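You operate a simulated robot arm through the tools that you are given. There is no shell and no other tool. Be economical: measure what you need, move in short steps, check, and stop when the job is done.

Carry out the task below with a simulated robot arm. There is one attempt and no reset: what you move stays moved.

## Task
Add the 40 mm grey block to the line and tighten the frame.
Fine: block after the letters, its print reading upright; slider pushed up, blue knob at TIGHT; raise and lower the tightened frame to check.

It is judged by the outcome, as a careful person would: the job done as asked, and still so three seconds after it is handed in. It fails if anything else is knocked over, pushed out of place, dropped, spilled or broken.

## Robot
A 6-joint arm with a two-finger parallel gripper, fixed in place. Base frame: the origin is at the foot of the arm, x ahead of it, y to its left, z up; the work surface is at about z = 0. Readings come in m, degrees, newtons and seconds.
With the tool pointing down near the work surface it reaches from about 0.16 to 0.42 m from the base axis. Its first joint turns from -66.0 to 66.0 degrees. Payload 1.57 kg.
The TCP is the grasp point between the finger pads, 0.03 m short of the fingertips. In the tool frame z runs along the fingers and y along their closing line. Largest opening 0.08 m; finger width 0.017, thickness 0.012; the body of the gripper, 0.04 by 0.082 m, starts 0.08 m behind the TCP.
Orientation is that of the tool frame in the base frame, as a unit quaternion [w, x, y, z]. With the fingers straight down and closing along the base's y, the tool's x points along the base's -x, its y along +y and its z along -z.

## Interface
- The arm moves only by the tool apply_moves. Its argument "plan" is a list of rows, each a list of 3 entries, a list of its own where there are three numbers: the turn, a rotation vector about the tool's x, y, z in degrees, then the shift along the tool's x, y, z in m, then the gripper command, from -1 (shut) to 1 (fully open), values between in proportion. In form: [[[rx, ry, rz], [x, y, z], fingers], ...]. A call has 1 to 10 rows; each row shifts and turns the commanded pose from where the row before left it, along the tool's axes as they then stand. Rows are played at 5 a second. More than 0.05 m and 8.6 degrees between two rows, or a gripper value outside its range, and nothing of the call is played. A pose out of reach is approached as far as the arm can. The call stops where the force on the tool passes 90 N (or 10 N more than at its start, if that is more) or the arm is blocked; 0.2 s more then pass. Each finger travels about 0.153 m/s and halts on what it meets, pressing with about 30 N; the grip force reading is that of the motor and also rises with nothing between the fingers. The clock runs only during rows and for 0.2 s after the last one: add rows that do not move to give the fingers time. The reply holds the time, the measured pose of the TCP, the force on the tool along the base axes, the opening and the grip force, in the units named above and with some noise.
- Cameras (640 x 400 px; columns grow to the right, rows downward): "scene" is fixed at [0.0731, -0.3422, 0.4371]; the picture's right is [0.78, -0.62, 0.00], its down [-0.30, -0.38, -0.87] and it looks along [0.54, 0.68, -0.49] (base axes); focal length 297 px, centre (320, 200). "wrist" rides on the gripper at [-0.032, 0, -0.078] in the tool frame; the picture's right is [0.00, -1.00, 0.00], its down [0.97, 0.00, -0.24] and it looks along [0.24, 0.00, 0.97] (tool axes); focal length 218 px, centre (320, 200).
- camera(camera): a new picture of that camera. The clock stands still meanwhile.
- locate(camera, pixels): for up to 12 pixels [column, row] of the newest picture of that camera ("zoom" is the newest enlarged one), the place [x, y, z] in the base frame of the surface seen there, good to about 0.002 m, but the place of the scene camera against the robot may be out by one fixed shift of up to 0.025 m in any direction. The clock stands still meanwhile.
- zoom(camera, box): a new picture of the part [left, top, right, bottom] of that camera's present view, enlarged. The clock stands still meanwhile.
- close_job(): hands the job in; it is judged then, once.

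Go step by step. Measure first, check grasps and placings, and put right what went wrong. The budget is 80 turns and 34 pictures, counting those below and the enlarged ones. Unless the task says otherwise, let go and move clear before handing in, and close with one line.

The tools are called after ">>>" as name(argument=value, ...) on one line, values as JSON. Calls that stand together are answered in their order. apply_moves: Moves the arm, as the interface text tells. Its arguments: {"type":"object","properties":{"plan":{"type":"array","items":{"type":"array"}}},"required":["plan"]} The other tools are called the same way: camera (camera) takes a picture; locate (camera, pixels) gives the place of the surface under pixels of a picture; zoom (camera, box) takes an enlarged picture of a part of a camera's view; close_job () hands the job in.

At the start:

```text
clock: 0.0
eef_pos: [0.2175, -0.0764, 0.2977]
tcp_rot: [0.0, 0.0, 1.0, 0.0]
wrist_force: [-1.1, 0.1, -0.1]
opening: 0.08
gripper_force: 0.0
```

scene: 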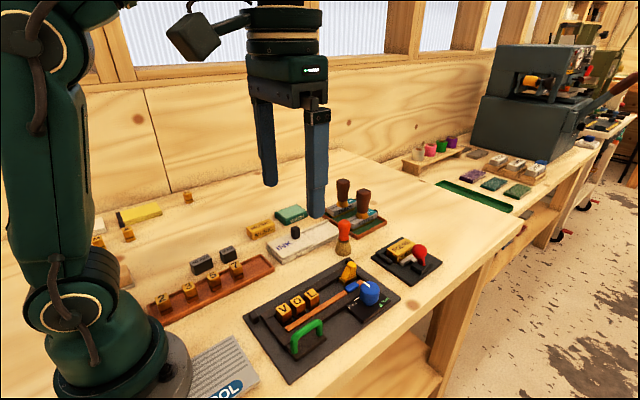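
wrist: 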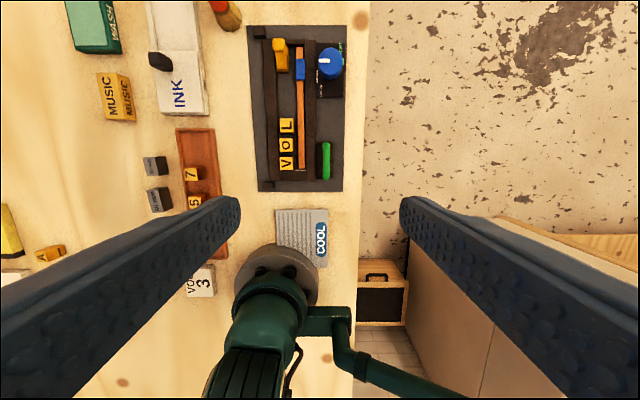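

The pictures show the frame with letters "V O L", a slider, a blue knob and green handle, plus grey blocks near wrist px (155,165) and (158,200). I'll zoom in first.

>>> zoom(camera="scene", box=[230, 220, 450, 390])

>>> zoom(camera="scene", box=[90, 190, 290, 320])

>>> zoom(camera="wrist", box=[80, 10, 370, 200])

```text
2.35 times, centred on (340, 305) of scene
```

zoom: 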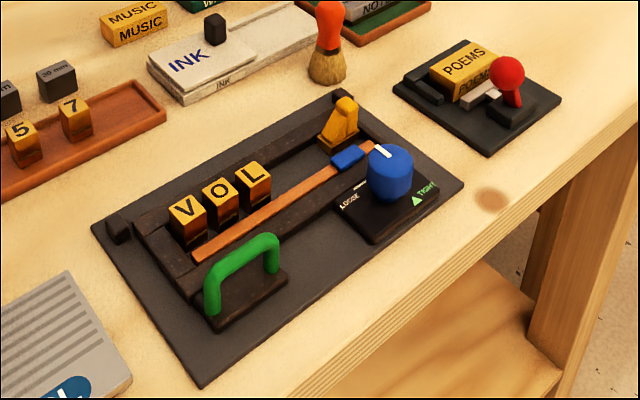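

```text
3.08 times, centred on (190, 255) of scene
```

zoom: 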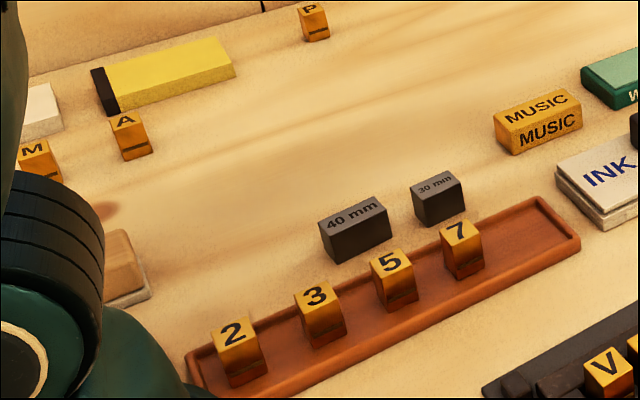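

```text
2.11 times, centred on (225, 105) of wrist
```

zoom: 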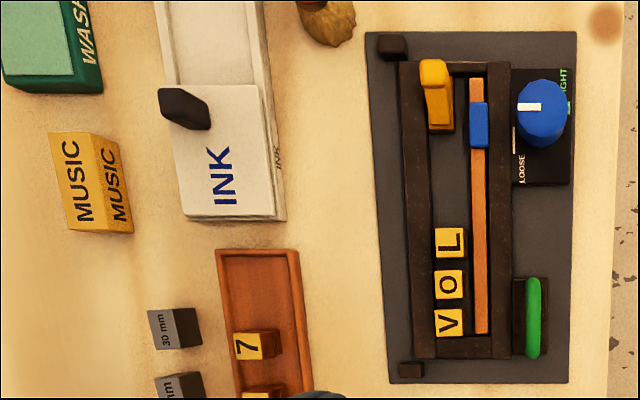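

The frame's channel, yellow block and blue tab need a closer look, so I'll locate the key features with the wrist camera.

>>> locate(camera="zoom", pixels=[[449, 321], [449, 284], [451, 242], [434, 75], [440, 120], [479, 125], [479, 230], [530, 107], [533, 315], [412, 200], [500, 250], [420, 350]])

>>> locate(camera="wrist", pixels=[[154, 166], [158, 200], [150, 199], [164, 199], [157, 190], [157, 210], [168, 200], [190, 170], [325, 160], [260, 185], [336, 185], [330, 62]])

```text
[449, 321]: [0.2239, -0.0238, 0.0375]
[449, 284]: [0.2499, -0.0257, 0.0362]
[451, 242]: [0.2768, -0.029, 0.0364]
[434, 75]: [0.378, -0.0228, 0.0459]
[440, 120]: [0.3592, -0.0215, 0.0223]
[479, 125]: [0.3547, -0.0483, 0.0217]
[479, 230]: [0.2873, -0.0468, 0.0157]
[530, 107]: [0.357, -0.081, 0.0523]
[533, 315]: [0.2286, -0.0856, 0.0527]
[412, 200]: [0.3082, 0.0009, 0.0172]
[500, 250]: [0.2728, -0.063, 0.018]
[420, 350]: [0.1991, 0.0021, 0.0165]
```

```text
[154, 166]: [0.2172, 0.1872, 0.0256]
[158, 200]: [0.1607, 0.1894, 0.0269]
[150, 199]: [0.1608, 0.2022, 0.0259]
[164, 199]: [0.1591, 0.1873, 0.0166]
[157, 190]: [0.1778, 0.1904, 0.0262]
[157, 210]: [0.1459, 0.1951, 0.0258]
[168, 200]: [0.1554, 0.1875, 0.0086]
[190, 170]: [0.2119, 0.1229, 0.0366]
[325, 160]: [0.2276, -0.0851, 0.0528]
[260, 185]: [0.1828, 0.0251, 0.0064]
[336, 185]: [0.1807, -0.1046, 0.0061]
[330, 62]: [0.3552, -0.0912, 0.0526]
```

Letters sit at x≈0.224/0.250/0.277, y≈-0.026; the yellow piece is at x≈0.37 and the handle top at (0.228,-0.085,0.053). I'll move above the frame for a closer view.

>>> apply_moves(plan=[[[0, 0, 0], [-0.026, 0.012, 0.033], 1], [[0, 0, 0], [-0.026, 0.012, 0.033], 1], [[0, 0, 0], [-0.026, 0.012, 0.033], 1], [[0, 0, 0], [0, 0, 0], 1]])

>>> camera(camera="wrist")

```text
clock: 1.0
eef_pos: [0.2948, -0.0415, 0.1992]
tcp_rot: [-0.001, 0.0, 1.0, -0.001]
wrist_force: [-0.1, 0.4, 0.0]
opening: 0.0797
gripper_force: 0.1
```

```text
28 pictures are left
```

wrist: 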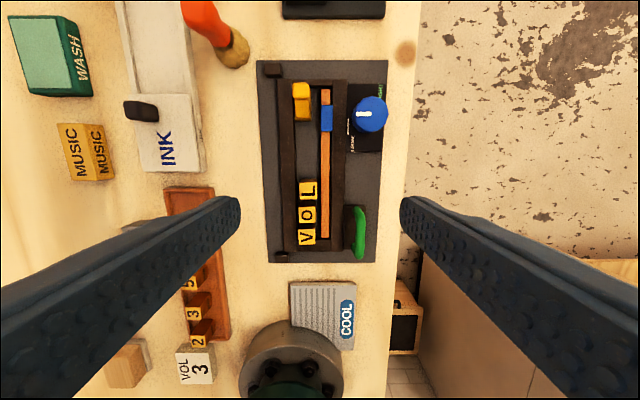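

>>> zoom(camera="wrist", box=[240, 55, 410, 165])

>>> zoom(camera="wrist", box=[240, 165, 410, 270])

>>> zoom(camera="scene", box=[310, 245, 410, 310])

```text
3.64 times, centred on (325, 110) of wrist
```

zoom: 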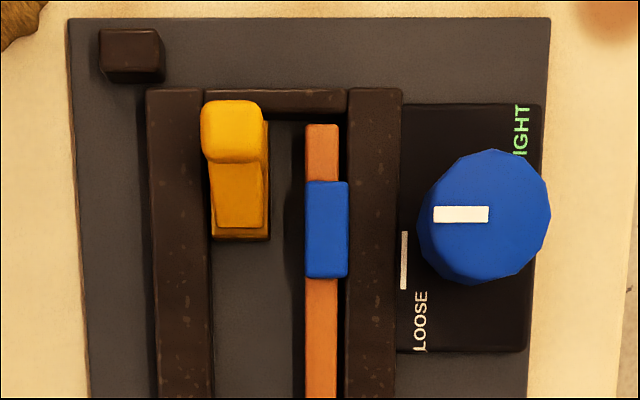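

```text
3.76 times, centred on (325, 218) of wrist
```

zoom: 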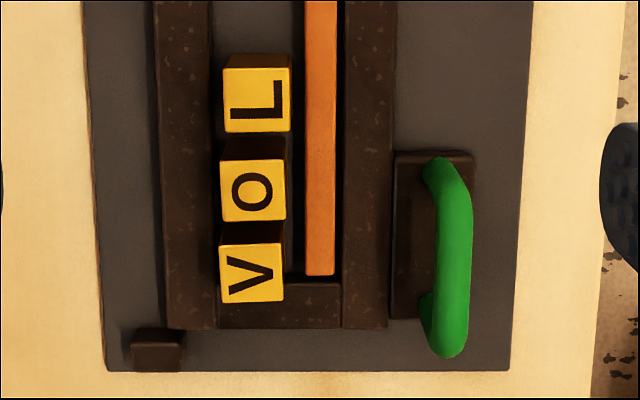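

```text
6.15 times, centred on (360, 278) of scene
```

zoom: 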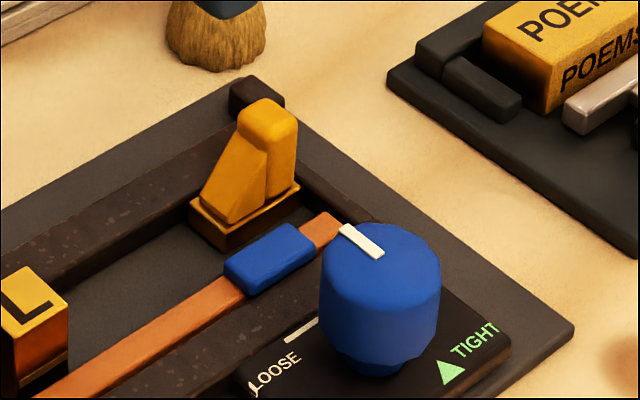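

Yellow fin is the slider (zoom px 235,190); knob pointer points to the LOOSE tick (+y). I'll locate the triangle, tick and knob in the scene zoom, and compare with the wrist values.

>>> locate(camera="zoom", pixels=[[450, 373], [302, 330], [378, 250], [347, 232], [376, 253], [268, 110], [500, 370], [365, 370], [252, 255], [285, 228], [40, 300], [270, 260]])

>>> locate(camera="wrist", pixels=[[371, 114], [360, 115], [302, 90], [303, 112], [303, 118], [308, 182], [308, 190], [307, 214], [307, 237], [360, 230], [327, 117], [325, 200]])

```text
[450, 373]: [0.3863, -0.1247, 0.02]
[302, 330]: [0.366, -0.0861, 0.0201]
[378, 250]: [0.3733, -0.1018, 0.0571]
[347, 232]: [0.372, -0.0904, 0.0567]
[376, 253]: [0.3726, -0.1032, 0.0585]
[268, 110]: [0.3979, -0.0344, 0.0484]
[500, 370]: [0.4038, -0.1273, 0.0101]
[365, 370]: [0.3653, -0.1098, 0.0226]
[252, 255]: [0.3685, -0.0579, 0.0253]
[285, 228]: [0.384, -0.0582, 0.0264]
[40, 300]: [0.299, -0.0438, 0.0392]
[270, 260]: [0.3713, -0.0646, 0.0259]
```

```text
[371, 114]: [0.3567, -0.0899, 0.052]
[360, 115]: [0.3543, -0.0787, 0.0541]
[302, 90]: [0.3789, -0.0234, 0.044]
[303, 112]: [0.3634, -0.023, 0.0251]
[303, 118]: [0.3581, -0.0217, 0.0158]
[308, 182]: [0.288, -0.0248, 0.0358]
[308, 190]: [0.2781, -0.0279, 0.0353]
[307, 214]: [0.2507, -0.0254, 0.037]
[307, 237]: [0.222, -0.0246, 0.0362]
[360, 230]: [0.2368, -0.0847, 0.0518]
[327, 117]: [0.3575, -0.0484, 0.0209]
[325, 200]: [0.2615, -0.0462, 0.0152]
```

The knob marks need to be read exactly, so I'll zoom tighter on the panel from the scene camera.

>>> zoom(camera="scene", box=[346, 275, 394, 310])

```text
11.43 times, centred on (370, 292) of scene
```

zoom: 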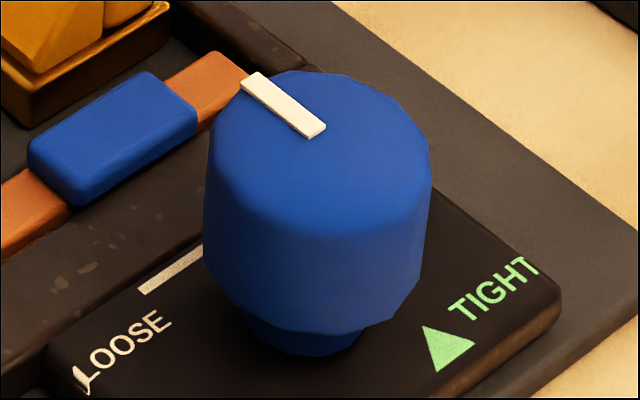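

>>> locate(camera="zoom", pixels=[[140, 290], [200, 250], [450, 350], [425, 325], [440, 371], [473, 345], [560, 300], [45, 365], [255, 80], [315, 130], [430, 210], [300, 350]])

```text
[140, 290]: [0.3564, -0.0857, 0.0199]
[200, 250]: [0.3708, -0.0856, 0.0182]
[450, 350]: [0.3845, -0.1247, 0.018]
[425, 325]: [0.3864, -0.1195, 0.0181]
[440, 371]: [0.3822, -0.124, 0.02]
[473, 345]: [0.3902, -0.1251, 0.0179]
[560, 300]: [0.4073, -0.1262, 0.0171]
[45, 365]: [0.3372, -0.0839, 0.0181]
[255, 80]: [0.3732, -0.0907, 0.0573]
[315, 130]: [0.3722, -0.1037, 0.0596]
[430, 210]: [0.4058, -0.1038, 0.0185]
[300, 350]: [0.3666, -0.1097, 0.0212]
```

The TIGHT triangle lies ~(+0.0135,-0.02) from the knob centre, i.e. about 145° clockwise (from above) from the present pointer. First the block: I'll move above it for a closer view.

>>> apply_moves(plan=[[[0, 0, 0], [0.0225, 0.0395, 0], 1], [[0, 0, 0], [0.0225, 0.0395, 0], 1], [[0, 0, 0], [0.0225, 0.0395, 0], 1], [[0, 0, 0], [0.0225, 0.0395, 0], 1], [[0, 0, 0], [0.0225, 0.0395, 0], 1], [[0, 0, 0], [0.0225, 0.0395, 0], 1], [[0, 0, 0], [0, 0, 0.03], 1], [[0, 0, 0], [0, 0, 0.03], 1], [[0, 0, 0], [0, 0, 0], 1]])

>>> camera(camera="wrist")

```text
clock: 3.0
eef_pos: [0.1592, 0.1969, 0.1383]
tcp_rot: [0.0, 0.001, 1.0, -0.001]
wrist_force: [-0.5, -0.4, 0.7]
opening: 0.0798
gripper_force: 0.1
```

```text
23 pictures are left
```

wrist: 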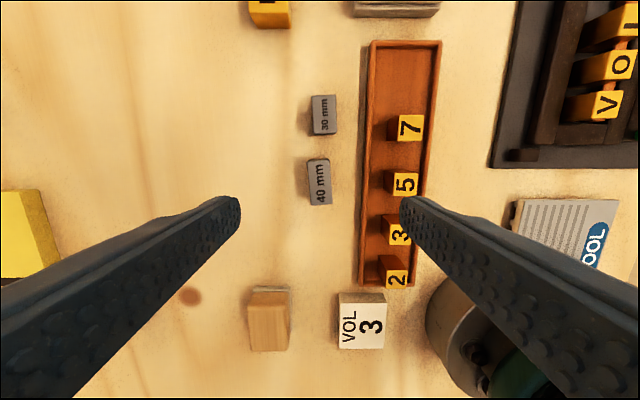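

>>> zoom(camera="wrist", box=[276, 140, 372, 220])

>>> locate(camera="wrist", pixels=[[309, 162], [329, 160], [312, 201], [330, 200], [320, 181], [325, 130], [366, 150], [410, 150], [361, 200], [373, 180]])

```text
5.00 times, centred on (324, 180) of wrist
```

zoom: 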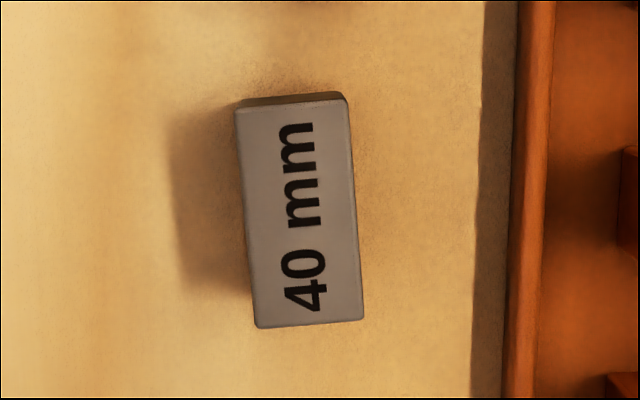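

```text
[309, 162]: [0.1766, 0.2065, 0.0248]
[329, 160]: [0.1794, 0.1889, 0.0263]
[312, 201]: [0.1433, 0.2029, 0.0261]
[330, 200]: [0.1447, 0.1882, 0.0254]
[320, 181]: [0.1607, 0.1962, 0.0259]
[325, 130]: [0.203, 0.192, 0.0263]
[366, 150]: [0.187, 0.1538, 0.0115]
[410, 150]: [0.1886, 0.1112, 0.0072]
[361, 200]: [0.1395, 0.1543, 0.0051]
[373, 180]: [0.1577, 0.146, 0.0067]
```

The block's centre is (0.160,0.196), top z 0.026, yawed about 4.8° anticlockwise, print reading along +x like VOL. I'll turn to match, narrow the fingers to clear the tray (edge y≈0.154), and go down to grip its top 12 mm.

>>> apply_moves(plan=[[[0, 0, -4.8], [0, -0.001, 0.03], 0.3], [[0, 0, 0], [-0.001, 0, 0.03], 0.3], [[0, 0, 0], [0, 0, 0], 0.3], [[0, 0, 0], [0, 0, 0.02], 0.3], [[0, 0, 0], [0, 0, 0.014], 0.3], [[0, 0, 0], [0, 0, 0], 0.3]])

```text
clock: 4.4
eef_pos: [0.1606, 0.1949, 0.0443]
tcp_rot: [0.0, -0.042, 0.999, -0.001]
wrist_force: [-0.4, 0.2, -0.6]
opening: 0.0518
gripper_force: 0.1
```

In position at z 0.044 with the right yaw; I'll close on the block and lift slightly.

>>> apply_moves(plan=[[[0, 0, 0], [0, 0, 0], -1], [[0, 0, 0], [0, 0, 0], -1], [[0, 0, 0], [0, 0, 0], -1], [[0, 0, 0], [0, 0, -0.03], -1], [[0, 0, 0], [0, 0, -0.03], -1], [[0, 0, 0], [0, 0, 0], -1]])

>>> camera(camera="wrist")

```text
clock: 5.8
eef_pos: [0.1598, 0.1957, 0.1052]
tcp_rot: [0.0, -0.041, 0.999, 0.001]
wrist_force: [0.0, -0.4, -1.4]
opening: 0.0195
gripper_force: 30.5
```

```text
21 pictures are left
```

wrist: 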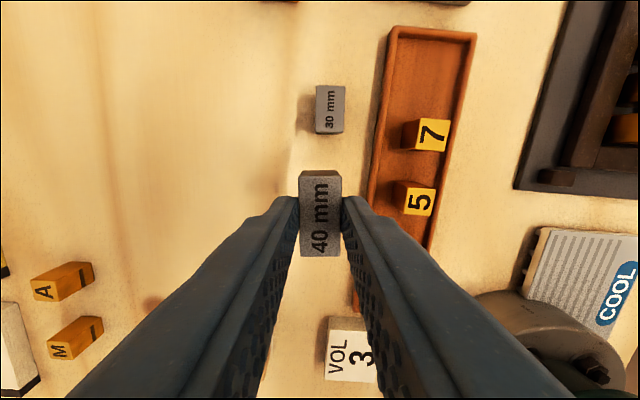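

The block is held (opening 0.0195 m, print centred). I'll square the yaw and carry it above the gap after L at (0.311,-0.026).

>>> apply_moves(plan=[[[0, 0, 4.8], [0, 0, -0.025], -1], [[0, 0, 0], [-0.0252, -0.037, 0], -1], [[0, 0, 0], [-0.0252, -0.037, 0], -1], [[0, 0, 0], [-0.0252, -0.037, 0], -1], [[0, 0, 0], [-0.0252, -0.037, 0], -1], [[0, 0, 0], [-0.0252, -0.037, 0], -1], [[0, 0, 0], [-0.0252, -0.037, 0], -1], [[0, 0, 0], [0, 0, 0.03], -1], [[0, 0, 0], [0, 0, 0], -1]])

>>> camera(camera="wrist")

```text
clock: 7.8
eef_pos: [0.3115, -0.0265, 0.0996]
tcp_rot: [0.0, 0.0, 1.0, 0.0]
wrist_force: [0.3, 0.0, -1.5]
opening: 0.0197
gripper_force: 30.0
```

```text
20 pictures are left
```

wrist: 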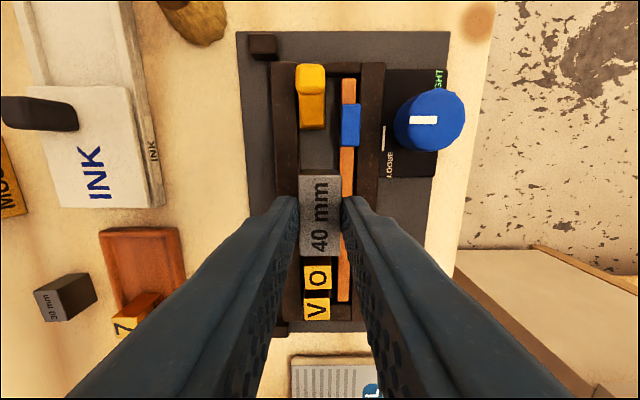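

Block hangs over the gap; I'll measure channel edges, floor and slider from this closer view.

>>> locate(camera="wrist", pixels=[[296, 155], [302, 155], [318, 150], [337, 155], [344, 158], [312, 127], [312, 122], [317, 275], [317, 180], [317, 250], [303, 215], [340, 190]])

```text
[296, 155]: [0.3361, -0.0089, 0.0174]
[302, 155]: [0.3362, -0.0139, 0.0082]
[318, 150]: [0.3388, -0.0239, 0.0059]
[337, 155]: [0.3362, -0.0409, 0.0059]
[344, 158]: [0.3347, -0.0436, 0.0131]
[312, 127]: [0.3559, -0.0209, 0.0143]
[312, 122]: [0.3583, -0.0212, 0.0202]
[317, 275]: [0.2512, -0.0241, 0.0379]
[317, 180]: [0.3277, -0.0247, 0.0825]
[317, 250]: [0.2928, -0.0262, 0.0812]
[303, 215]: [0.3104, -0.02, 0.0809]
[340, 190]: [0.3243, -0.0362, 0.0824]
```

Floor z≈0.006, channel y -0.012…-0.042, slider front x≈0.354. I'll shift 2 mm toward +x and lower to just above the floor.

>>> apply_moves(plan=[[[0, 0, 0], [-0.002, 0, 0.02], -1], [[0, 0, 0], [0, 0, 0.018], -1], [[0, 0, 0], [0, 0, 0.009], -1], [[0, 0, 0], [0, 0, 0], -1]])

```text
clock: 8.8
eef_pos: [0.3131, -0.0269, 0.0526]
tcp_rot: [0.0, 0.001, 1.0, 0.0]
wrist_force: [-0.8, -0.1, -2.1]
opening: 0.0194
gripper_force: 29.8
```

No contact force yet; I'll lower 2 mm more, release gently, and rise.

>>> apply_moves(plan=[[[0, 0, 0], [0, 0, 0.0015], -1], [[0, 0, 0], [0, 0, 0], -1], [[0, 0, 0], [0, 0, 0], -0.2], [[0, 0, 0], [0, 0, 0], -0.2], [[0, 0, 0], [0, 0, -0.03], -0.2], [[0, 0, 0], [0, 0, -0.03], -0.2], [[0, 0, 0], [0, 0, 0], -0.2]])

>>> camera(camera="wrist")

```text
clock: 10.4
eef_pos: [0.3129, -0.0274, 0.112]
tcp_rot: [0.0, 0.001, 1.0, 0.0]
wrist_force: [0.3, 0.1, 0.6]
opening: 0.0321
gripper_force: 0.0
```

```text
19 pictures are left
```

wrist: 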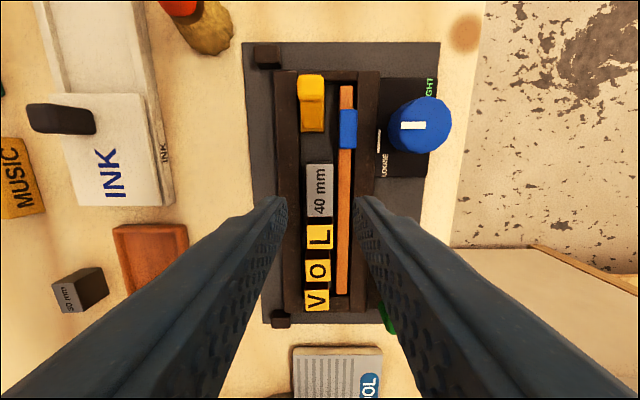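

The block sits upright after L with "40 mm" readable. Next the yellow slider: I'll measure its post before gripping it.

>>> zoom(camera="wrist", box=[270, 60, 390, 140])

>>> locate(camera="wrist", pixels=[[299, 88], [311, 88], [322, 88], [311, 78], [311, 98], [311, 115], [303, 130], [321, 130], [318, 168], [318, 215], [319, 227], [317, 308]])

```text
5.00 times, centred on (330, 100) of wrist
```

zoom: 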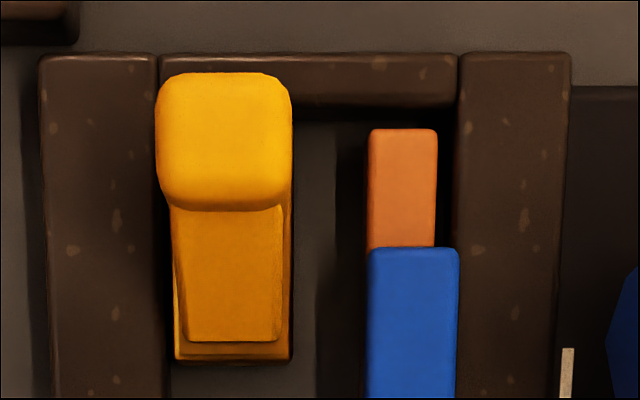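

```text
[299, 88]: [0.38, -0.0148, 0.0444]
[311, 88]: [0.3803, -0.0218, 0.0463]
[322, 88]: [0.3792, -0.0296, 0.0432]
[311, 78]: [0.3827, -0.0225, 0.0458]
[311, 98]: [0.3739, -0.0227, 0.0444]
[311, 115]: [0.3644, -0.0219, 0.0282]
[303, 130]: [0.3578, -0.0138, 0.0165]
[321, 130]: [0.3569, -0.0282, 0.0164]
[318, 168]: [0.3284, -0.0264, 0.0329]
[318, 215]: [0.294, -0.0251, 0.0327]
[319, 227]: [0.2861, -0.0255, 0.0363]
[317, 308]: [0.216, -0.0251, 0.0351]
```

The slider post is centred at about (0.379,-0.022), 16 mm wide, top z 0.046. I'll go over it and descend with the fingers part open.

>>> apply_moves(plan=[[[0, 0, 0], [-0.033, 0.003, 0], -0.1], [[0, 0, 0], [-0.033, 0.0025, 0], -0.1], [[0, 0, 0], [0, 0, 0.02], -0.1], [[0, 0, 0], [0, 0, 0.02], -0.1], [[0, 0, 0], [0, 0, 0.018], -0.1], [[0, 0, 0], [0, 0, 0], -0.1]])

```text
clock: 11.8
eef_pos: [0.3804, -0.0215, 0.0543]
tcp_rot: [0.0, 0.001, 1.0, 0.001]
wrist_force: [-0.8, 0.0, 0.4]
opening: 0.0358
gripper_force: 0.0
```

Clear descent with no contact. I'll close on the post and start sliding it toward the block in small steps.

>>> apply_moves(plan=[[[0, 0, 0], [0, 0, 0], -1], [[0, 0, 0], [0, 0, 0], -1], [[0, 0, 0], [0.004, 0, 0], -1], [[0, 0, 0], [0.004, 0, 0], -1], [[0, 0, 0], [0.004, 0, 0], -1], [[0, 0, 0], [0.004, 0, 0], -1], [[0, 0, 0], [0, 0, 0], -1]])

>>> camera(camera="wrist")

```text
clock: 13.4
eef_pos: [0.3638, -0.0222, 0.0534]
tcp_rot: [0.0, 0.001, 1.0, 0.0]
wrist_force: [-0.7, -1.4, 0.6]
opening: 0.0166
gripper_force: 32.1
```

```text
17 pictures are left
```

wrist: 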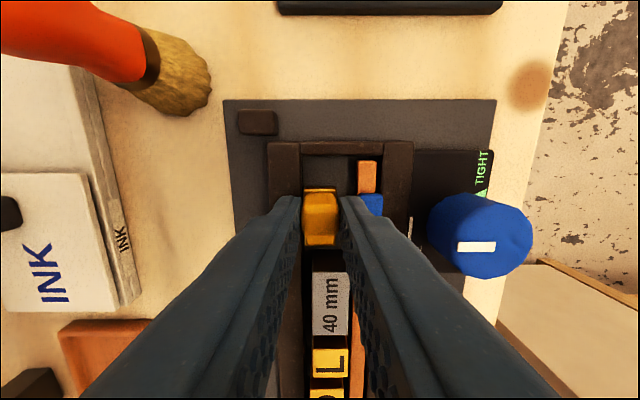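

The slider follows freely (force ~1 N). Continuing in 3 mm steps while watching force.

>>> apply_moves(plan=[[[0, 0, 0], [0.003, 0, 0], -1], [[0, 0, 0], [0.003, 0, 0], -1], [[0, 0, 0], [0.003, 0, 0], -1], [[0, 0, 0], [0.003, 0, 0], -1], [[0, 0, 0], [0.003, 0, 0], -1], [[0, 0, 0], [0, 0, 0], -1]])

```text
clock: 14.8
eef_pos: [0.3496, -0.0218, 0.054]
tcp_rot: [0.0, 0.0, 1.0, -0.001]
wrist_force: [0.2, -4.1, 0.7]
opening: 0.0166
gripper_force: 32.5
```

>>> apply_moves(plan=[[[0, 0, 0], [0.003, 0, 0], -1], [[0, 0, 0], [0.003, 0, 0], -1], [[0, 0, 0], [0.003, 0, 0], -1], [[0, 0, 0], [0, 0, 0], -1]])

>>> zoom(camera="scene", box=[230, 240, 420, 360])

```text
clock: 15.8
eef_pos: [0.34, -0.0216, 0.0537]
tcp_rot: [0.001, 0.001, 1.0, 0.0]
wrist_force: [1.2, -8.6, -2.9]
opening: 0.0167
gripper_force: 32.0
```

```text
3.33 times, centred on (325, 300) of scene
```

zoom: 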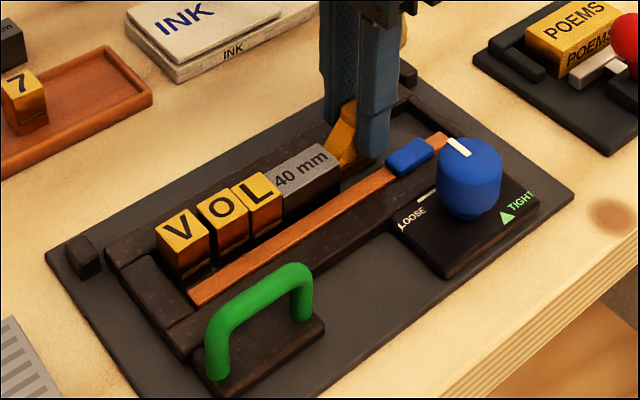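

The line is nearly closed up; a sideways -8.6 N shows the channel runs slightly toward -y, so I'll ease 1.5 mm that way and keep pushing.

>>> apply_moves(plan=[[[0, 0, 0], [0, -0.0015, 0], -1], [[0, 0, 0], [0.002, 0, 0], -1], [[0, 0, 0], [0.002, 0, 0], -1], [[0, 0, 0], [0, 0, 0], -1]])

```text
clock: 16.8
eef_pos: [0.3357, -0.0222, 0.0537]
tcp_rot: [0.0, 0.0, 1.0, 0.0]
wrist_force: [0.0, 18.1, 10.4]
opening: 0.0165
gripper_force: 32.2
```

Overcorrected (+18 N sideways); shift back 1 mm and continue slowly.

>>> apply_moves(plan=[[[0, 0, 0], [0, 0.001, 0], -1], [[0, 0, 0], [0.0015, 0, 0], -1], [[0, 0, 0], [0.0015, 0, 0], -1], [[0, 0, 0], [0, 0, 0], -1]])

```text
clock: 17.8
eef_pos: [0.3345, -0.0209, 0.0534]
tcp_rot: [0.002, -0.001, 1.0, 0.0]
wrist_force: [16.7, 14.3, -5.6]
opening: 0.0168
gripper_force: 31.5
```

Now +16.7 N along x: the line has closed up against the frame end. I'll check in a picture.

>>> zoom(camera="scene", box=[250, 250, 390, 340])

```text
4.44 times, centred on (320, 295) of scene
```

zoom: 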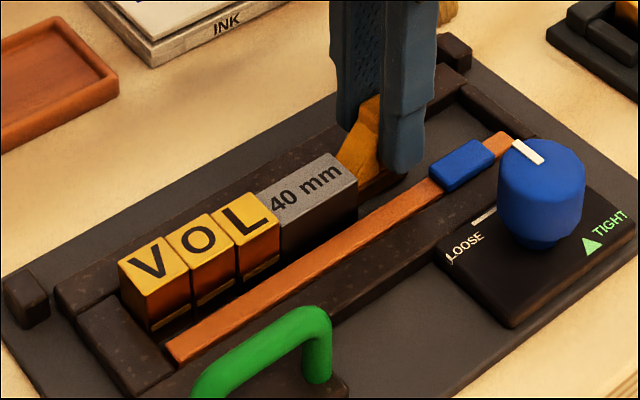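

Line is snug: V O L 40 mm and slider all touching. Release and rise.

>>> apply_moves(plan=[[[0, 0, 0], [0, 0, 0], -0.3], [[0, 0, 0], [0, 0, 0], -0.3], [[0, 0, 0], [0, 0, -0.03], -0.3], [[0, 0, 0], [0, 0, -0.04], -0.3], [[0, 0, 0], [0, 0, 0], 0.3]])

>>> camera(camera="wrist")

```text
clock: 19.0
eef_pos: [0.3331, -0.021, 0.124]
tcp_rot: [0.0, 0.001, 1.0, 0.0]
wrist_force: [-0.1, -0.2, 0.4]
opening: 0.0521
gripper_force: 0.1
```

```text
14 pictures are left
```

wrist: 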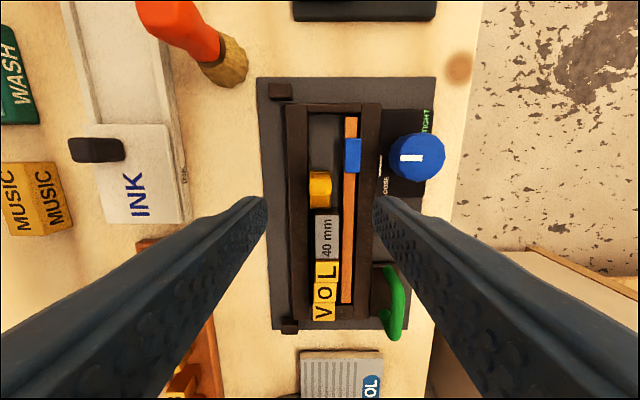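

Slider stays against the block. Now measure the knob from here.

>>> zoom(camera="wrist", box=[370, 95, 460, 215])

>>> locate(camera="wrist", pixels=[[417, 157], [403, 158], [421, 157], [418, 137], [417, 176], [394, 157], [438, 157], [322, 220], [323, 250]])

```text
3.33 times, centred on (415, 155) of wrist
```

zoom: 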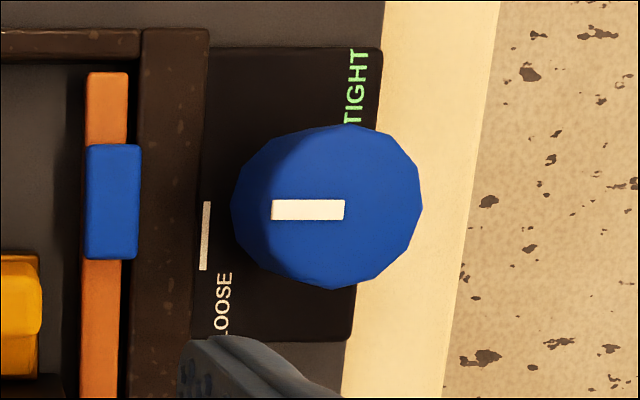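

```text
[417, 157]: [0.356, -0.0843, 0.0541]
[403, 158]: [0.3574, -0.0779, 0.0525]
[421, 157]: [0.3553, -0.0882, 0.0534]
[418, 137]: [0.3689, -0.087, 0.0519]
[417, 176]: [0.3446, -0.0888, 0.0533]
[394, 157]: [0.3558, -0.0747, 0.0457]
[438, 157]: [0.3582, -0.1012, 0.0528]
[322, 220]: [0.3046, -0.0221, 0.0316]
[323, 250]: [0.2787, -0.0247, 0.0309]
```

Knob centre ≈(0.356,-0.089), top z 0.053, about 36 mm across. I'll move above it and pre-rotate the hand 68° anticlockwise so there's a full clockwise turn available.

>>> apply_moves(plan=[[[0, 0, 0], [-0.0115, -0.034, 0], 0.4], [[0, 0, 0], [-0.0115, -0.034, 0], 0.4], [[0, 0, -8.5], [0, 0, 0], 0.4], [[0, 0, -8.5], [0, 0, 0], 0.4], [[0, 0, -8.5], [0, 0, 0], 0.4], [[0, 0, -8.5], [0, 0, 0], 0.4], [[0, 0, -8.5], [0, 0, 0], 0.4], [[0, 0, -8.5], [0, 0, 0], 0.4], [[0, 0, -8.5], [0, 0, 0], 0.4], [[0, 0, -8.5], [0, 0, 0], 0.4]])

>>> apply_moves(plan=[[[0, 0, 0], [0, 0, 0], 0.4], [[0, 0, 0], [0, 0, 0], 0.4]])

>>> camera(camera="wrist")

```text
clock: 21.2
eef_pos: [0.3553, -0.0896, 0.1242]
tcp_rot: [0.0, -0.56, 0.829, 0.0]
wrist_force: [-0.5, 0.4, 0.1]
opening: 0.056
gripper_force: 0.0
```

```text
clock: 21.8
eef_pos: [0.3544, -0.0901, 0.1237]
tcp_rot: [0.0, -0.56, 0.829, 0.0]
wrist_force: [0.4, 0.1, -0.2]
opening: 0.0558
gripper_force: 0.1
```

```text
12 pictures are left
```

wrist: 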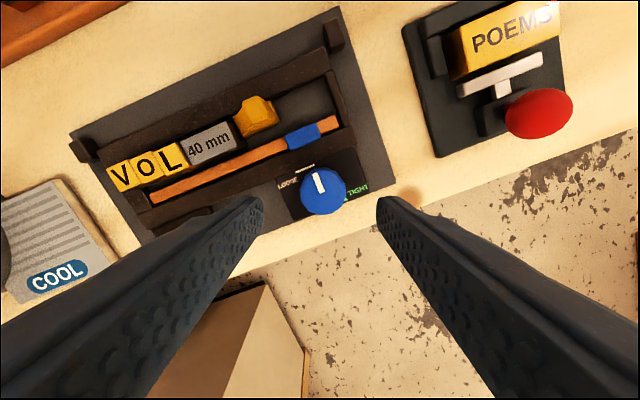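

Well aligned; knob top at px (321,190). I'll check the knob centre and clearance to the red ball.

>>> locate(camera="wrist", pixels=[[321, 192], [316, 178], [323, 190], [301, 190], [342, 188], [318, 170], [538, 113], [510, 113], [440, 150]])

>>> zoom(camera="wrist", box=[270, 150, 380, 225])

```text
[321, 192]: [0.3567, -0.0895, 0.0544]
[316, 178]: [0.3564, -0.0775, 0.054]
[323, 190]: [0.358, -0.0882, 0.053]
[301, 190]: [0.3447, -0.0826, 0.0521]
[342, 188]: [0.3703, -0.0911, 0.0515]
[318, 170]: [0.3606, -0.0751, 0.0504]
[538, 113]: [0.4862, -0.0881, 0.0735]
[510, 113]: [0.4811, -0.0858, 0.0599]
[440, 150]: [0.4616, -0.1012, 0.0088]
```

```text
5.33 times, centred on (325, 188) of wrist
```

zoom: 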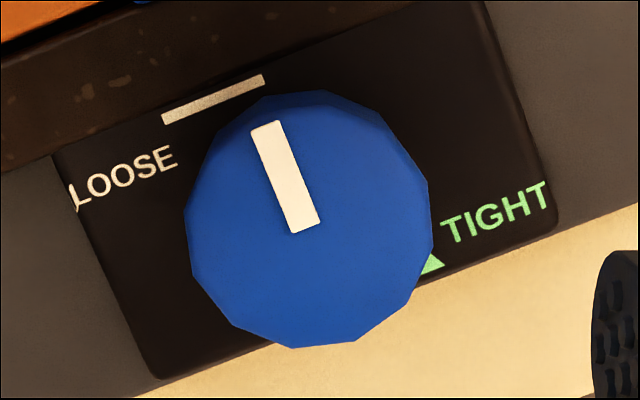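

The TIGHT triangle is visible at the lower right, and the red ball at x≈0.48 is well clear. I'll centre on the knob (0.357,-0.089) and descend to z 0.058.

>>> apply_moves(plan=[[[0, 0, 0], [-0.0019, -0.0019, 0], 0.4], [[0, 0, 0], [0, 0, 0.025], 0.4], [[0, 0, 0], [0, 0, 0.025], 0.4], [[0, 0, 0], [0, 0, 0.015], 0.4], [[0, 0, 0], [0, 0, 0], 0.4]])

```text
clock: 23.0
eef_pos: [0.3573, -0.0895, 0.059]
tcp_rot: [0.0, -0.558, 0.83, 0.001]
wrist_force: [0.1, -0.3, -0.1]
opening: 0.056
gripper_force: 0.0
```

Centred over the knob with no contact. Close on it and check forces.

>>> apply_moves(plan=[[[0, 0, 0], [0, 0, 0], -1], [[0, 0, 0], [0, 0, 0], -1], [[0, 0, 0], [0, 0, 0], -1]])

```text
clock: 23.8
eef_pos: [0.3581, -0.0886, 0.0587]
tcp_rot: [0.0, -0.559, 0.829, 0.0]
wrist_force: [4.9, -0.8, -6.8]
opening: 0.0331
gripper_force: 41.2
```

Gripped at 33 mm with little side force. Turn clockwise 64°.

>>> apply_moves(plan=[[[0, 0, 8], [0, 0, 0], -1], [[0, 0, 8], [0, 0, 0], -1], [[0, 0, 8], [0, 0, 0], -1], [[0, 0, 8], [0, 0, 0], -1], [[0, 0, 8], [0, 0, 0], -1], [[0, 0, 8], [0, 0, 0], -1], [[0, 0, 8], [0, 0, 0], -1], [[0, 0, 8], [0, 0, 0], -1], [[0, 0, 0], [0, 0, 0], -1]])

>>> zoom(camera="scene", box=[280, 240, 420, 330])

```text
clock: 25.8
eef_pos: [0.3591, -0.0897, 0.0598]
tcp_rot: [0.004, -0.034, 0.999, -0.003]
wrist_force: [17.9, -19.4, 2.4]
opening: 0.033
gripper_force: 41.2
```

```text
4.44 times, centred on (350, 285) of scene
```

zoom: 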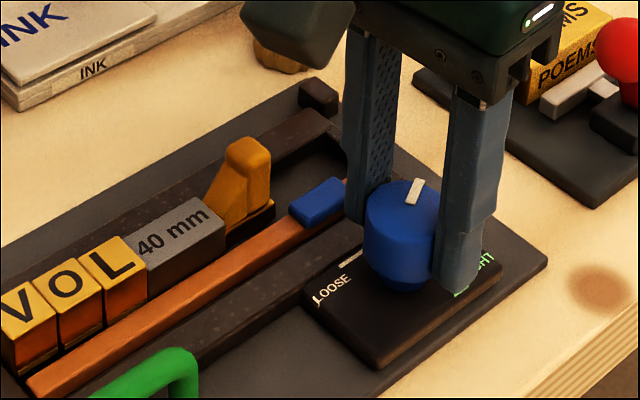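

The pointer now points ~+x; side force (18,-19) N says I'm ~1 mm off-axis, so I'll ease over and keep turning.

>>> apply_moves(plan=[[[0, 0, 0], [-0.001, -0.001, 0], -1], [[0, 0, 8], [0, 0, 0], -1], [[0, 0, 8], [0, 0, 0], -1], [[0, 0, 8], [0, 0, 0], -1], [[0, 0, 0], [0, 0, 0], -1]])

```text
clock: 27.0
eef_pos: [0.3604, -0.0919, 0.0585]
tcp_rot: [0.003, 0.174, 0.985, -0.004]
wrist_force: [9.4, -25.3, -2.1]
opening: 0.0332
gripper_force: 41.3
```

Turned 88° so far with moderate side force; ease another bit in -y and continue.

>>> apply_moves(plan=[[[0, 0, 0], [0.0003, -0.001, 0], -1], [[0, 0, 8], [0, 0, 0], -1], [[0, 0, 8], [0, 0, 0], -1], [[0, 0, 0], [0, 0, 0], -1]])

>>> zoom(camera="scene", box=[320, 250, 420, 320])

```text
clock: 28.0
eef_pos: [0.359, -0.0926, 0.0586]
tcp_rot: [0.003, 0.309, 0.951, -0.003]
wrist_force: [9.9, -23.8, -0.4]
opening: 0.0331
gripper_force: 41.6
```

```text
5.71 times, centred on (370, 285) of scene
```

zoom: 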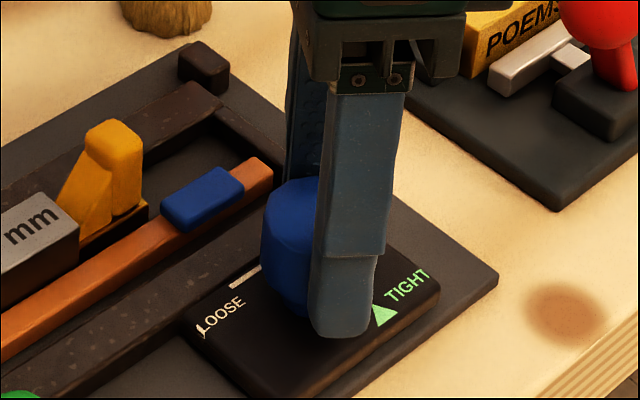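

To reset the off-axis strain I'll release, rise and look at the pointer from above.

>>> apply_moves(plan=[[[0, 0, 0], [0, 0, 0], 0.3], [[0, 0, 0], [0, 0, 0], 0.4], [[0, 0, 0], [0, 0, -0.03], 0.4], [[0, 0, 0], [0, 0, -0.03], 0.4], [[0, 0, 0], [0, 0, 0], 0.4]])

>>> camera(camera="wrist")

```text
clock: 29.2
eef_pos: [0.358, -0.091, 0.1199]
tcp_rot: [0.0, 0.31, 0.951, 0.001]
wrist_force: [0.7, -0.2, -0.4]
opening: 0.0562
gripper_force: 0.1
```

```text
8 pictures are left
```

wrist: 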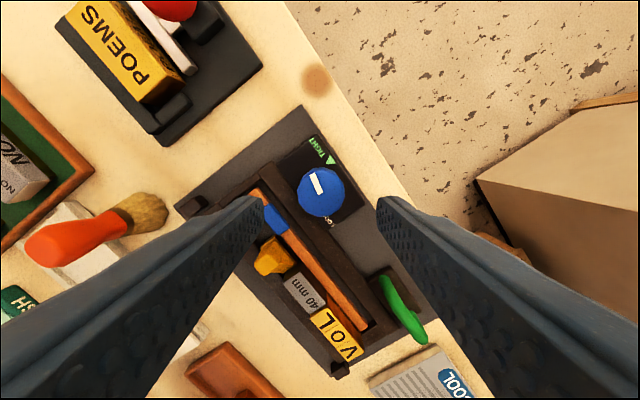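

Pointer now at px (316,183) and triangle at (331,160). I'll locate them to compute the remaining turn.

>>> locate(camera="wrist", pixels=[[331, 160], [329, 158], [333, 162], [313, 175], [320, 191], [320, 190], [298, 192], [343, 188], [321, 167], [322, 213], [410, 305], [395, 320]])

>>> zoom(camera="wrist", box=[220, 130, 380, 230])

```text
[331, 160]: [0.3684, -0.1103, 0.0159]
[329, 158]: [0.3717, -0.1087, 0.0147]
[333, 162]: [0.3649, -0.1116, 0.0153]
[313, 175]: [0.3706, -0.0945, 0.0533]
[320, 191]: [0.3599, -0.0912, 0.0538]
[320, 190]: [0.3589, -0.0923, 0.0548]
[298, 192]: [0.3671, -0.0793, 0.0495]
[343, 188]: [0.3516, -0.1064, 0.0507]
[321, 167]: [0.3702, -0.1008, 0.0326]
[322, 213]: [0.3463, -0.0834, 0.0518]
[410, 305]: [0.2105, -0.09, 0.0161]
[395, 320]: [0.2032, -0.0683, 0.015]
```

```text
4.00 times, centred on (300, 180) of wrist
```

zoom: 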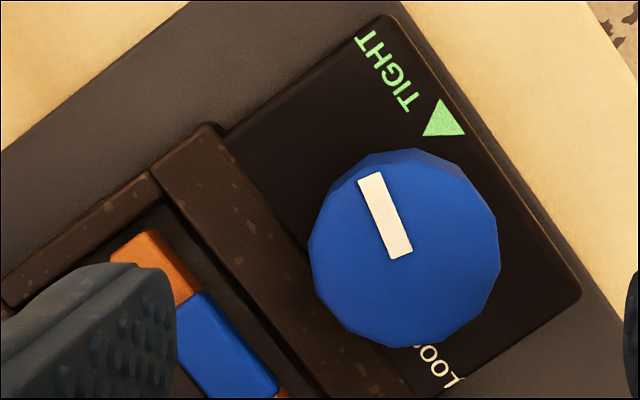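

Pointer is at ~104° and the triangle at ~149° clockwise, so ~44° more is needed. I'll regrip with a fresh, unstrained hold.

>>> apply_moves(plan=[[[0, 0, 0], [0, 0, 0.03], 0.4], [[0, 0, 0], [0, 0, 0.031], 0.4], [[0, 0, 0], [0, 0, 0], 0.4], [[0, 0, 0], [0, 0, 0], -1], [[0, 0, 0], [0, 0, 0], -1], [[0, 0, 0], [0, 0, 0], -1]])

```text
clock: 30.6
eef_pos: [0.3569, -0.0908, 0.057]
tcp_rot: [0.0, 0.31, 0.951, -0.001]
wrist_force: [-6.6, -14.4, -5.0]
opening: 0.033
gripper_force: 41.0
```

A closing-axis force of ~-15 N means I'm ~0.8 mm off; ease that and turn 24°.

>>> apply_moves(plan=[[[0, 0, 0], [0, -0.0009, 0], -1], [[0, 0, 8], [0, 0, 0], -1], [[0, 0, 8], [0, 0, 0], -1], [[0, 0, 8], [0, 0, 0], -1], [[0, 0, 0], [0, 0, 0], -1]])

```text
clock: 31.8
eef_pos: [0.358, -0.0914, 0.0575]
tcp_rot: [-0.001, 0.502, 0.865, 0.0]
wrist_force: [-7.3, -9.7, -5.9]
opening: 0.0329
gripper_force: 40.9
```

Turn is smooth (now ~128°); 20° more to reach the triangle.

>>> apply_moves(plan=[[[0, 0, 7], [0, 0, 0], -1], [[0, 0, 7], [0, 0, 0], -1], [[0, 0, 6], [0, 0, 0], -1], [[0, 0, 0], [0, 0, 0], -1], [[0, 0, 0], [0, 0, 0], -1]])

```text
clock: 33.0
eef_pos: [0.3565, -0.0914, 0.0578]
tcp_rot: [0.0, 0.643, 0.766, 0.001]
wrist_force: [-10.7, -10.4, 2.6]
opening: 0.0331
gripper_force: 41.2
```

The hand followed fully to 80° (knob ≈148°). Release, rise and check the pointer.

>>> apply_moves(plan=[[[0, 0, 0], [0, 0, 0], 0.3], [[0, 0, 0], [0, 0, 0], 0.4], [[0, 0, 0], [0, 0, -0.03], 0.4], [[0, 0, 0], [0, 0, -0.035], 0.4], [[0, 0, 0], [0, 0, 0], 0.4]])

>>> zoom(camera="wrist", box=[200, 120, 440, 270])

```text
clock: 34.2
eef_pos: [0.3566, -0.0912, 0.123]
tcp_rot: [0.0, 0.643, 0.766, 0.0]
wrist_force: [-0.5, -0.4, 0.8]
opening: 0.056
gripper_force: 0.0
```

```text
2.67 times, centred on (320, 195) of wrist
```

zoom: 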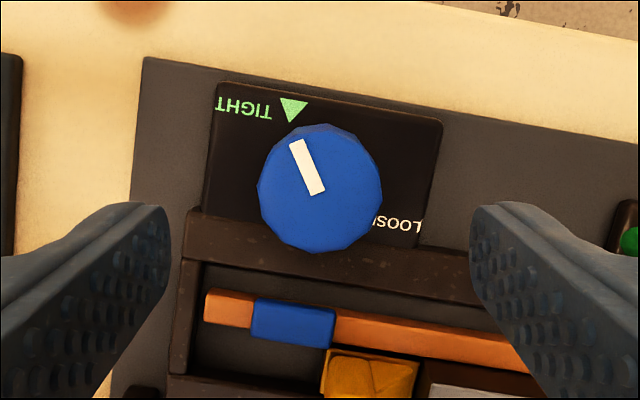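

The pointer lines up with the TIGHT triangle, and the orange bar has moved up toward the line. I'll measure the bar edge and slider/block edges for contact.

>>> locate(camera="zoom", pixels=[[290, 110], [316, 193], [295, 142], [420, 350], [420, 338], [430, 357], [480, 358], [480, 372], [480, 385], [370, 345], [325, 370]])

>>> zoom(camera="scene", box=[240, 245, 420, 365])

```text
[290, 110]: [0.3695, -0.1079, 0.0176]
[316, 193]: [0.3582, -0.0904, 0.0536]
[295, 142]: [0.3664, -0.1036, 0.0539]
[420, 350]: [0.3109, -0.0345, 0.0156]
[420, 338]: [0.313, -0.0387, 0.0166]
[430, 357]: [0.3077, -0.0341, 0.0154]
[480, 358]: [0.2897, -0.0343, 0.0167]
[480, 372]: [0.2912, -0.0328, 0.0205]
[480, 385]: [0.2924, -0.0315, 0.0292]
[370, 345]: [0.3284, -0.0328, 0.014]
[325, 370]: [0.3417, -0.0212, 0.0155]
```

```text
3.33 times, centred on (330, 305) of scene
```

zoom: 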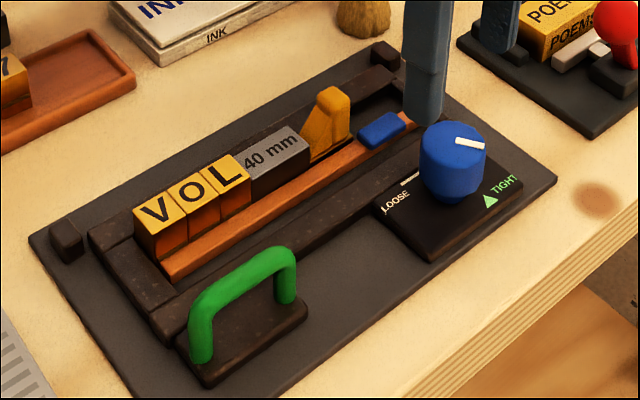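

The bar now presses the whole line, and the knob reads TIGHT. The two lugs on the +y side look like a hinge, with the green handle (x≈0.233, y≈-0.085, top z 0.053) opposite. I'll rotate the hand back and go above the handle.

>>> apply_moves(plan=[[[0, 0, -8], [0, 0, 0], 0.2], [[0, 0, -8], [0, 0, 0], 0.2], [[0, 0, -8], [0, 0, 0], 0.2], [[0, 0, -8], [0, 0, 0], 0.2], [[0, 0, -8], [0, 0, 0], 0.2], [[0, 0, -8], [0, 0, 0], 0.2], [[0, 0, -8], [0, 0, 0], 0.2], [[0, 0, -8], [0, 0, 0], 0.2], [[0, 0, -8], [0, 0, 0], 0.2], [[0, 0, -8], [0, 0, 0], 0.2]])

>>> apply_moves(plan=[[[0, 0, 0], [0.041, 0.002, 0], 0.2], [[0, 0, 0], [0.041, 0.002, 0], 0.2], [[0, 0, 0], [0.041, 0.002, 0], 0.2], [[0, 0, 0], [0, 0, 0], -0.2], [[0, 0, 0], [0, 0, 0], -0.2]])

>>> camera(camera="wrist")

```text
clock: 36.4
eef_pos: [0.3566, -0.0905, 0.1217]
tcp_rot: [0.001, -0.001, 1.0, 0.0]
wrist_force: [-0.4, -0.4, -0.3]
opening: 0.0479
gripper_force: 0.1
```

```text
clock: 37.6
eef_pos: [0.2334, -0.0845, 0.1206]
tcp_rot: [0.0, 0.0, 1.0, 0.0]
wrist_force: [0.2, -0.7, -0.8]
opening: 0.0322
gripper_force: 0.0
```

```text
4 pictures are left
```

wrist: 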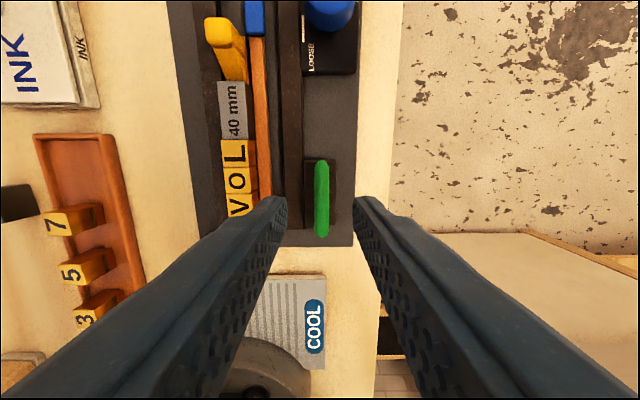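

>>> locate(camera="wrist", pixels=[[322, 165], [322, 180], [322, 198], [322, 215], [322, 232], [318, 198], [327, 198], [308, 200], [333, 180], [292, 180]])

```text
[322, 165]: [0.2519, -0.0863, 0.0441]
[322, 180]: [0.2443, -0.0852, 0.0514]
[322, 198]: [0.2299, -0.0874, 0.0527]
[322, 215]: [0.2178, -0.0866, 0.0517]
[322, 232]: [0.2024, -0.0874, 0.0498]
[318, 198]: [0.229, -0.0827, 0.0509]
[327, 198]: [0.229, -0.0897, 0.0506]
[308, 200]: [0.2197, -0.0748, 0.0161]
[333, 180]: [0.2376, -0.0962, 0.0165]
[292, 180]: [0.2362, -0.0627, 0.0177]
```

Handle bar centre is (0.229,-0.086,0.049). I'll descend onto it with tips just above its base plate, and grip.

>>> apply_moves(plan=[[[0, 0, 0], [0.004, -0.0017, 0.02], -0.2], [[0, 0, 0], [0, 0, 0.025], -0.2], [[0, 0, 0], [0, 0, 0.024], -0.2], [[0, 0, 0], [0, 0, 0], -0.2], [[0, 0, 0], [0, 0, 0], -1], [[0, 0, 0], [0, 0, 0], -1], [[0, 0, 0], [0, 0, 0], -1]])

```text
clock: 39.2
eef_pos: [0.2303, -0.0867, 0.0543]
tcp_rot: [0.0, 0.001, 1.0, 0.001]
wrist_force: [6.3, 24.6, -11.7]
opening: 0.0106
gripper_force: 28.5
```

Handle gripped (10.6 mm) with 25 N sideways; I'll ease +y 1.2 mm, then lift a few mm and read the forces.

>>> apply_moves(plan=[[[0, 0, 0], [0, 0.0012, 0], -1], [[0, 0, 0], [0, 0, 0], -1], [[0, 0, 0], [0, 0, -0.003], -1], [[0, 0, 0], [0, 0.001, -0.003], -1], [[0, 0, 0], [0, 0, 0], -1]])

>>> zoom(camera="scene", box=[220, 230, 430, 390])

```text
clock: 40.4
eef_pos: [0.2288, -0.0839, 0.0589]
tcp_rot: [0.0, 0.002, 1.0, 0.001]
wrist_force: [4.4, 30.6, -20.3]
opening: 0.0105
gripper_force: 28.7
```

```text
2.50 times, centred on (325, 310) of scene
```

zoom: 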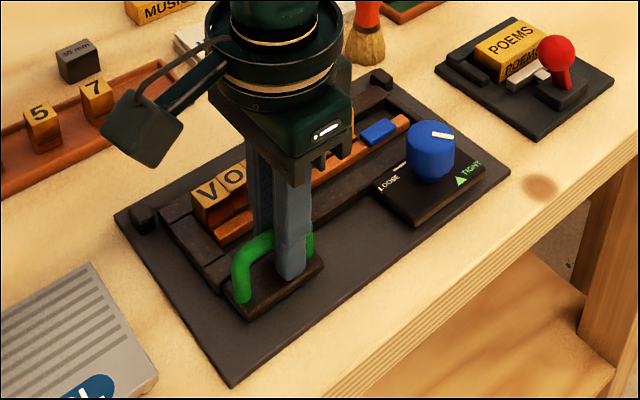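

The y-force pattern fits a hinge on the +y side (handle swings +y as it rises). I'll follow the arc, tilting the hand with the frame, in small steps.

>>> apply_moves(plan=[[[3, 0, 0], [0, 0.0016, 0], -1], [[0, 0, 0], [0, 0, 0], -1], [[4, 0, 0], [0, 0.0028, -0.0063], -1], [[0, 0, 0], [0, 0, 0], -1]])

```text
clock: 41.4
eef_pos: [0.231, -0.0808, 0.0651]
tcp_rot: [0.0, 0.002, 0.998, -0.061]
wrist_force: [-3.4, 13.8, -13.1]
opening: 0.0106
gripper_force: 28.4
```

Forces stay low (≈14/-13 N), confirming the hinge arc. Continue raising 12° more.

>>> apply_moves(plan=[[[4, 0, 0], [0, 0.003, -0.0063], -1], [[4, 0, 0], [0, 0.003, -0.0063], -1], [[4, 0, 0], [0, 0.003, -0.0063], -1], [[0, 0, 0], [0, 0, 0], -1]])

>>> zoom(camera="scene", box=[220, 220, 430, 380])

```text
clock: 42.4
eef_pos: [0.23, -0.0678, 0.0818]
tcp_rot: [-0.001, 0.001, 0.986, -0.167]
wrist_force: [2.4, -16.6, -23.9]
opening: 0.0109
gripper_force: 28.7
```

```text
2.50 times, centred on (325, 300) of scene
```

zoom: 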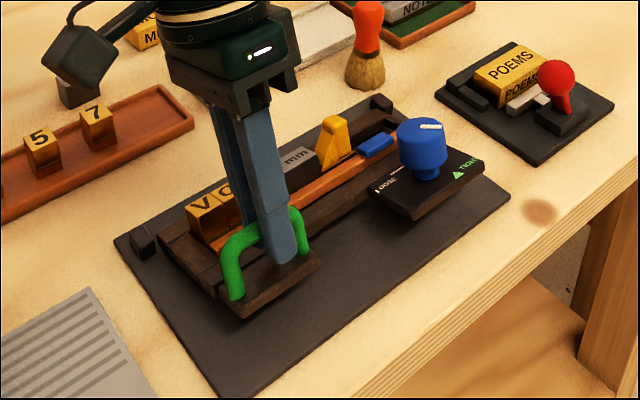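

The frame is visibly raised with everything staying in place; y is ~1 mm over, so I'll trim it and raise ~8° more.

>>> apply_moves(plan=[[[4, 0, 0], [0, 0.002, -0.0063], -1], [[4, 0, 0], [0, 0.0022, -0.0063], -1], [[0, 0, 0], [0, 0, 0], -1], [[0, 0, 0], [0, 0, 0], -1]])

```text
clock: 43.4
eef_pos: [0.2297, -0.0619, 0.0939]
tcp_rot: [-0.002, 0.001, 0.971, -0.237]
wrist_force: [1.3, -44.4, -8.3]
opening: 0.0105
gripper_force: 28.8
```

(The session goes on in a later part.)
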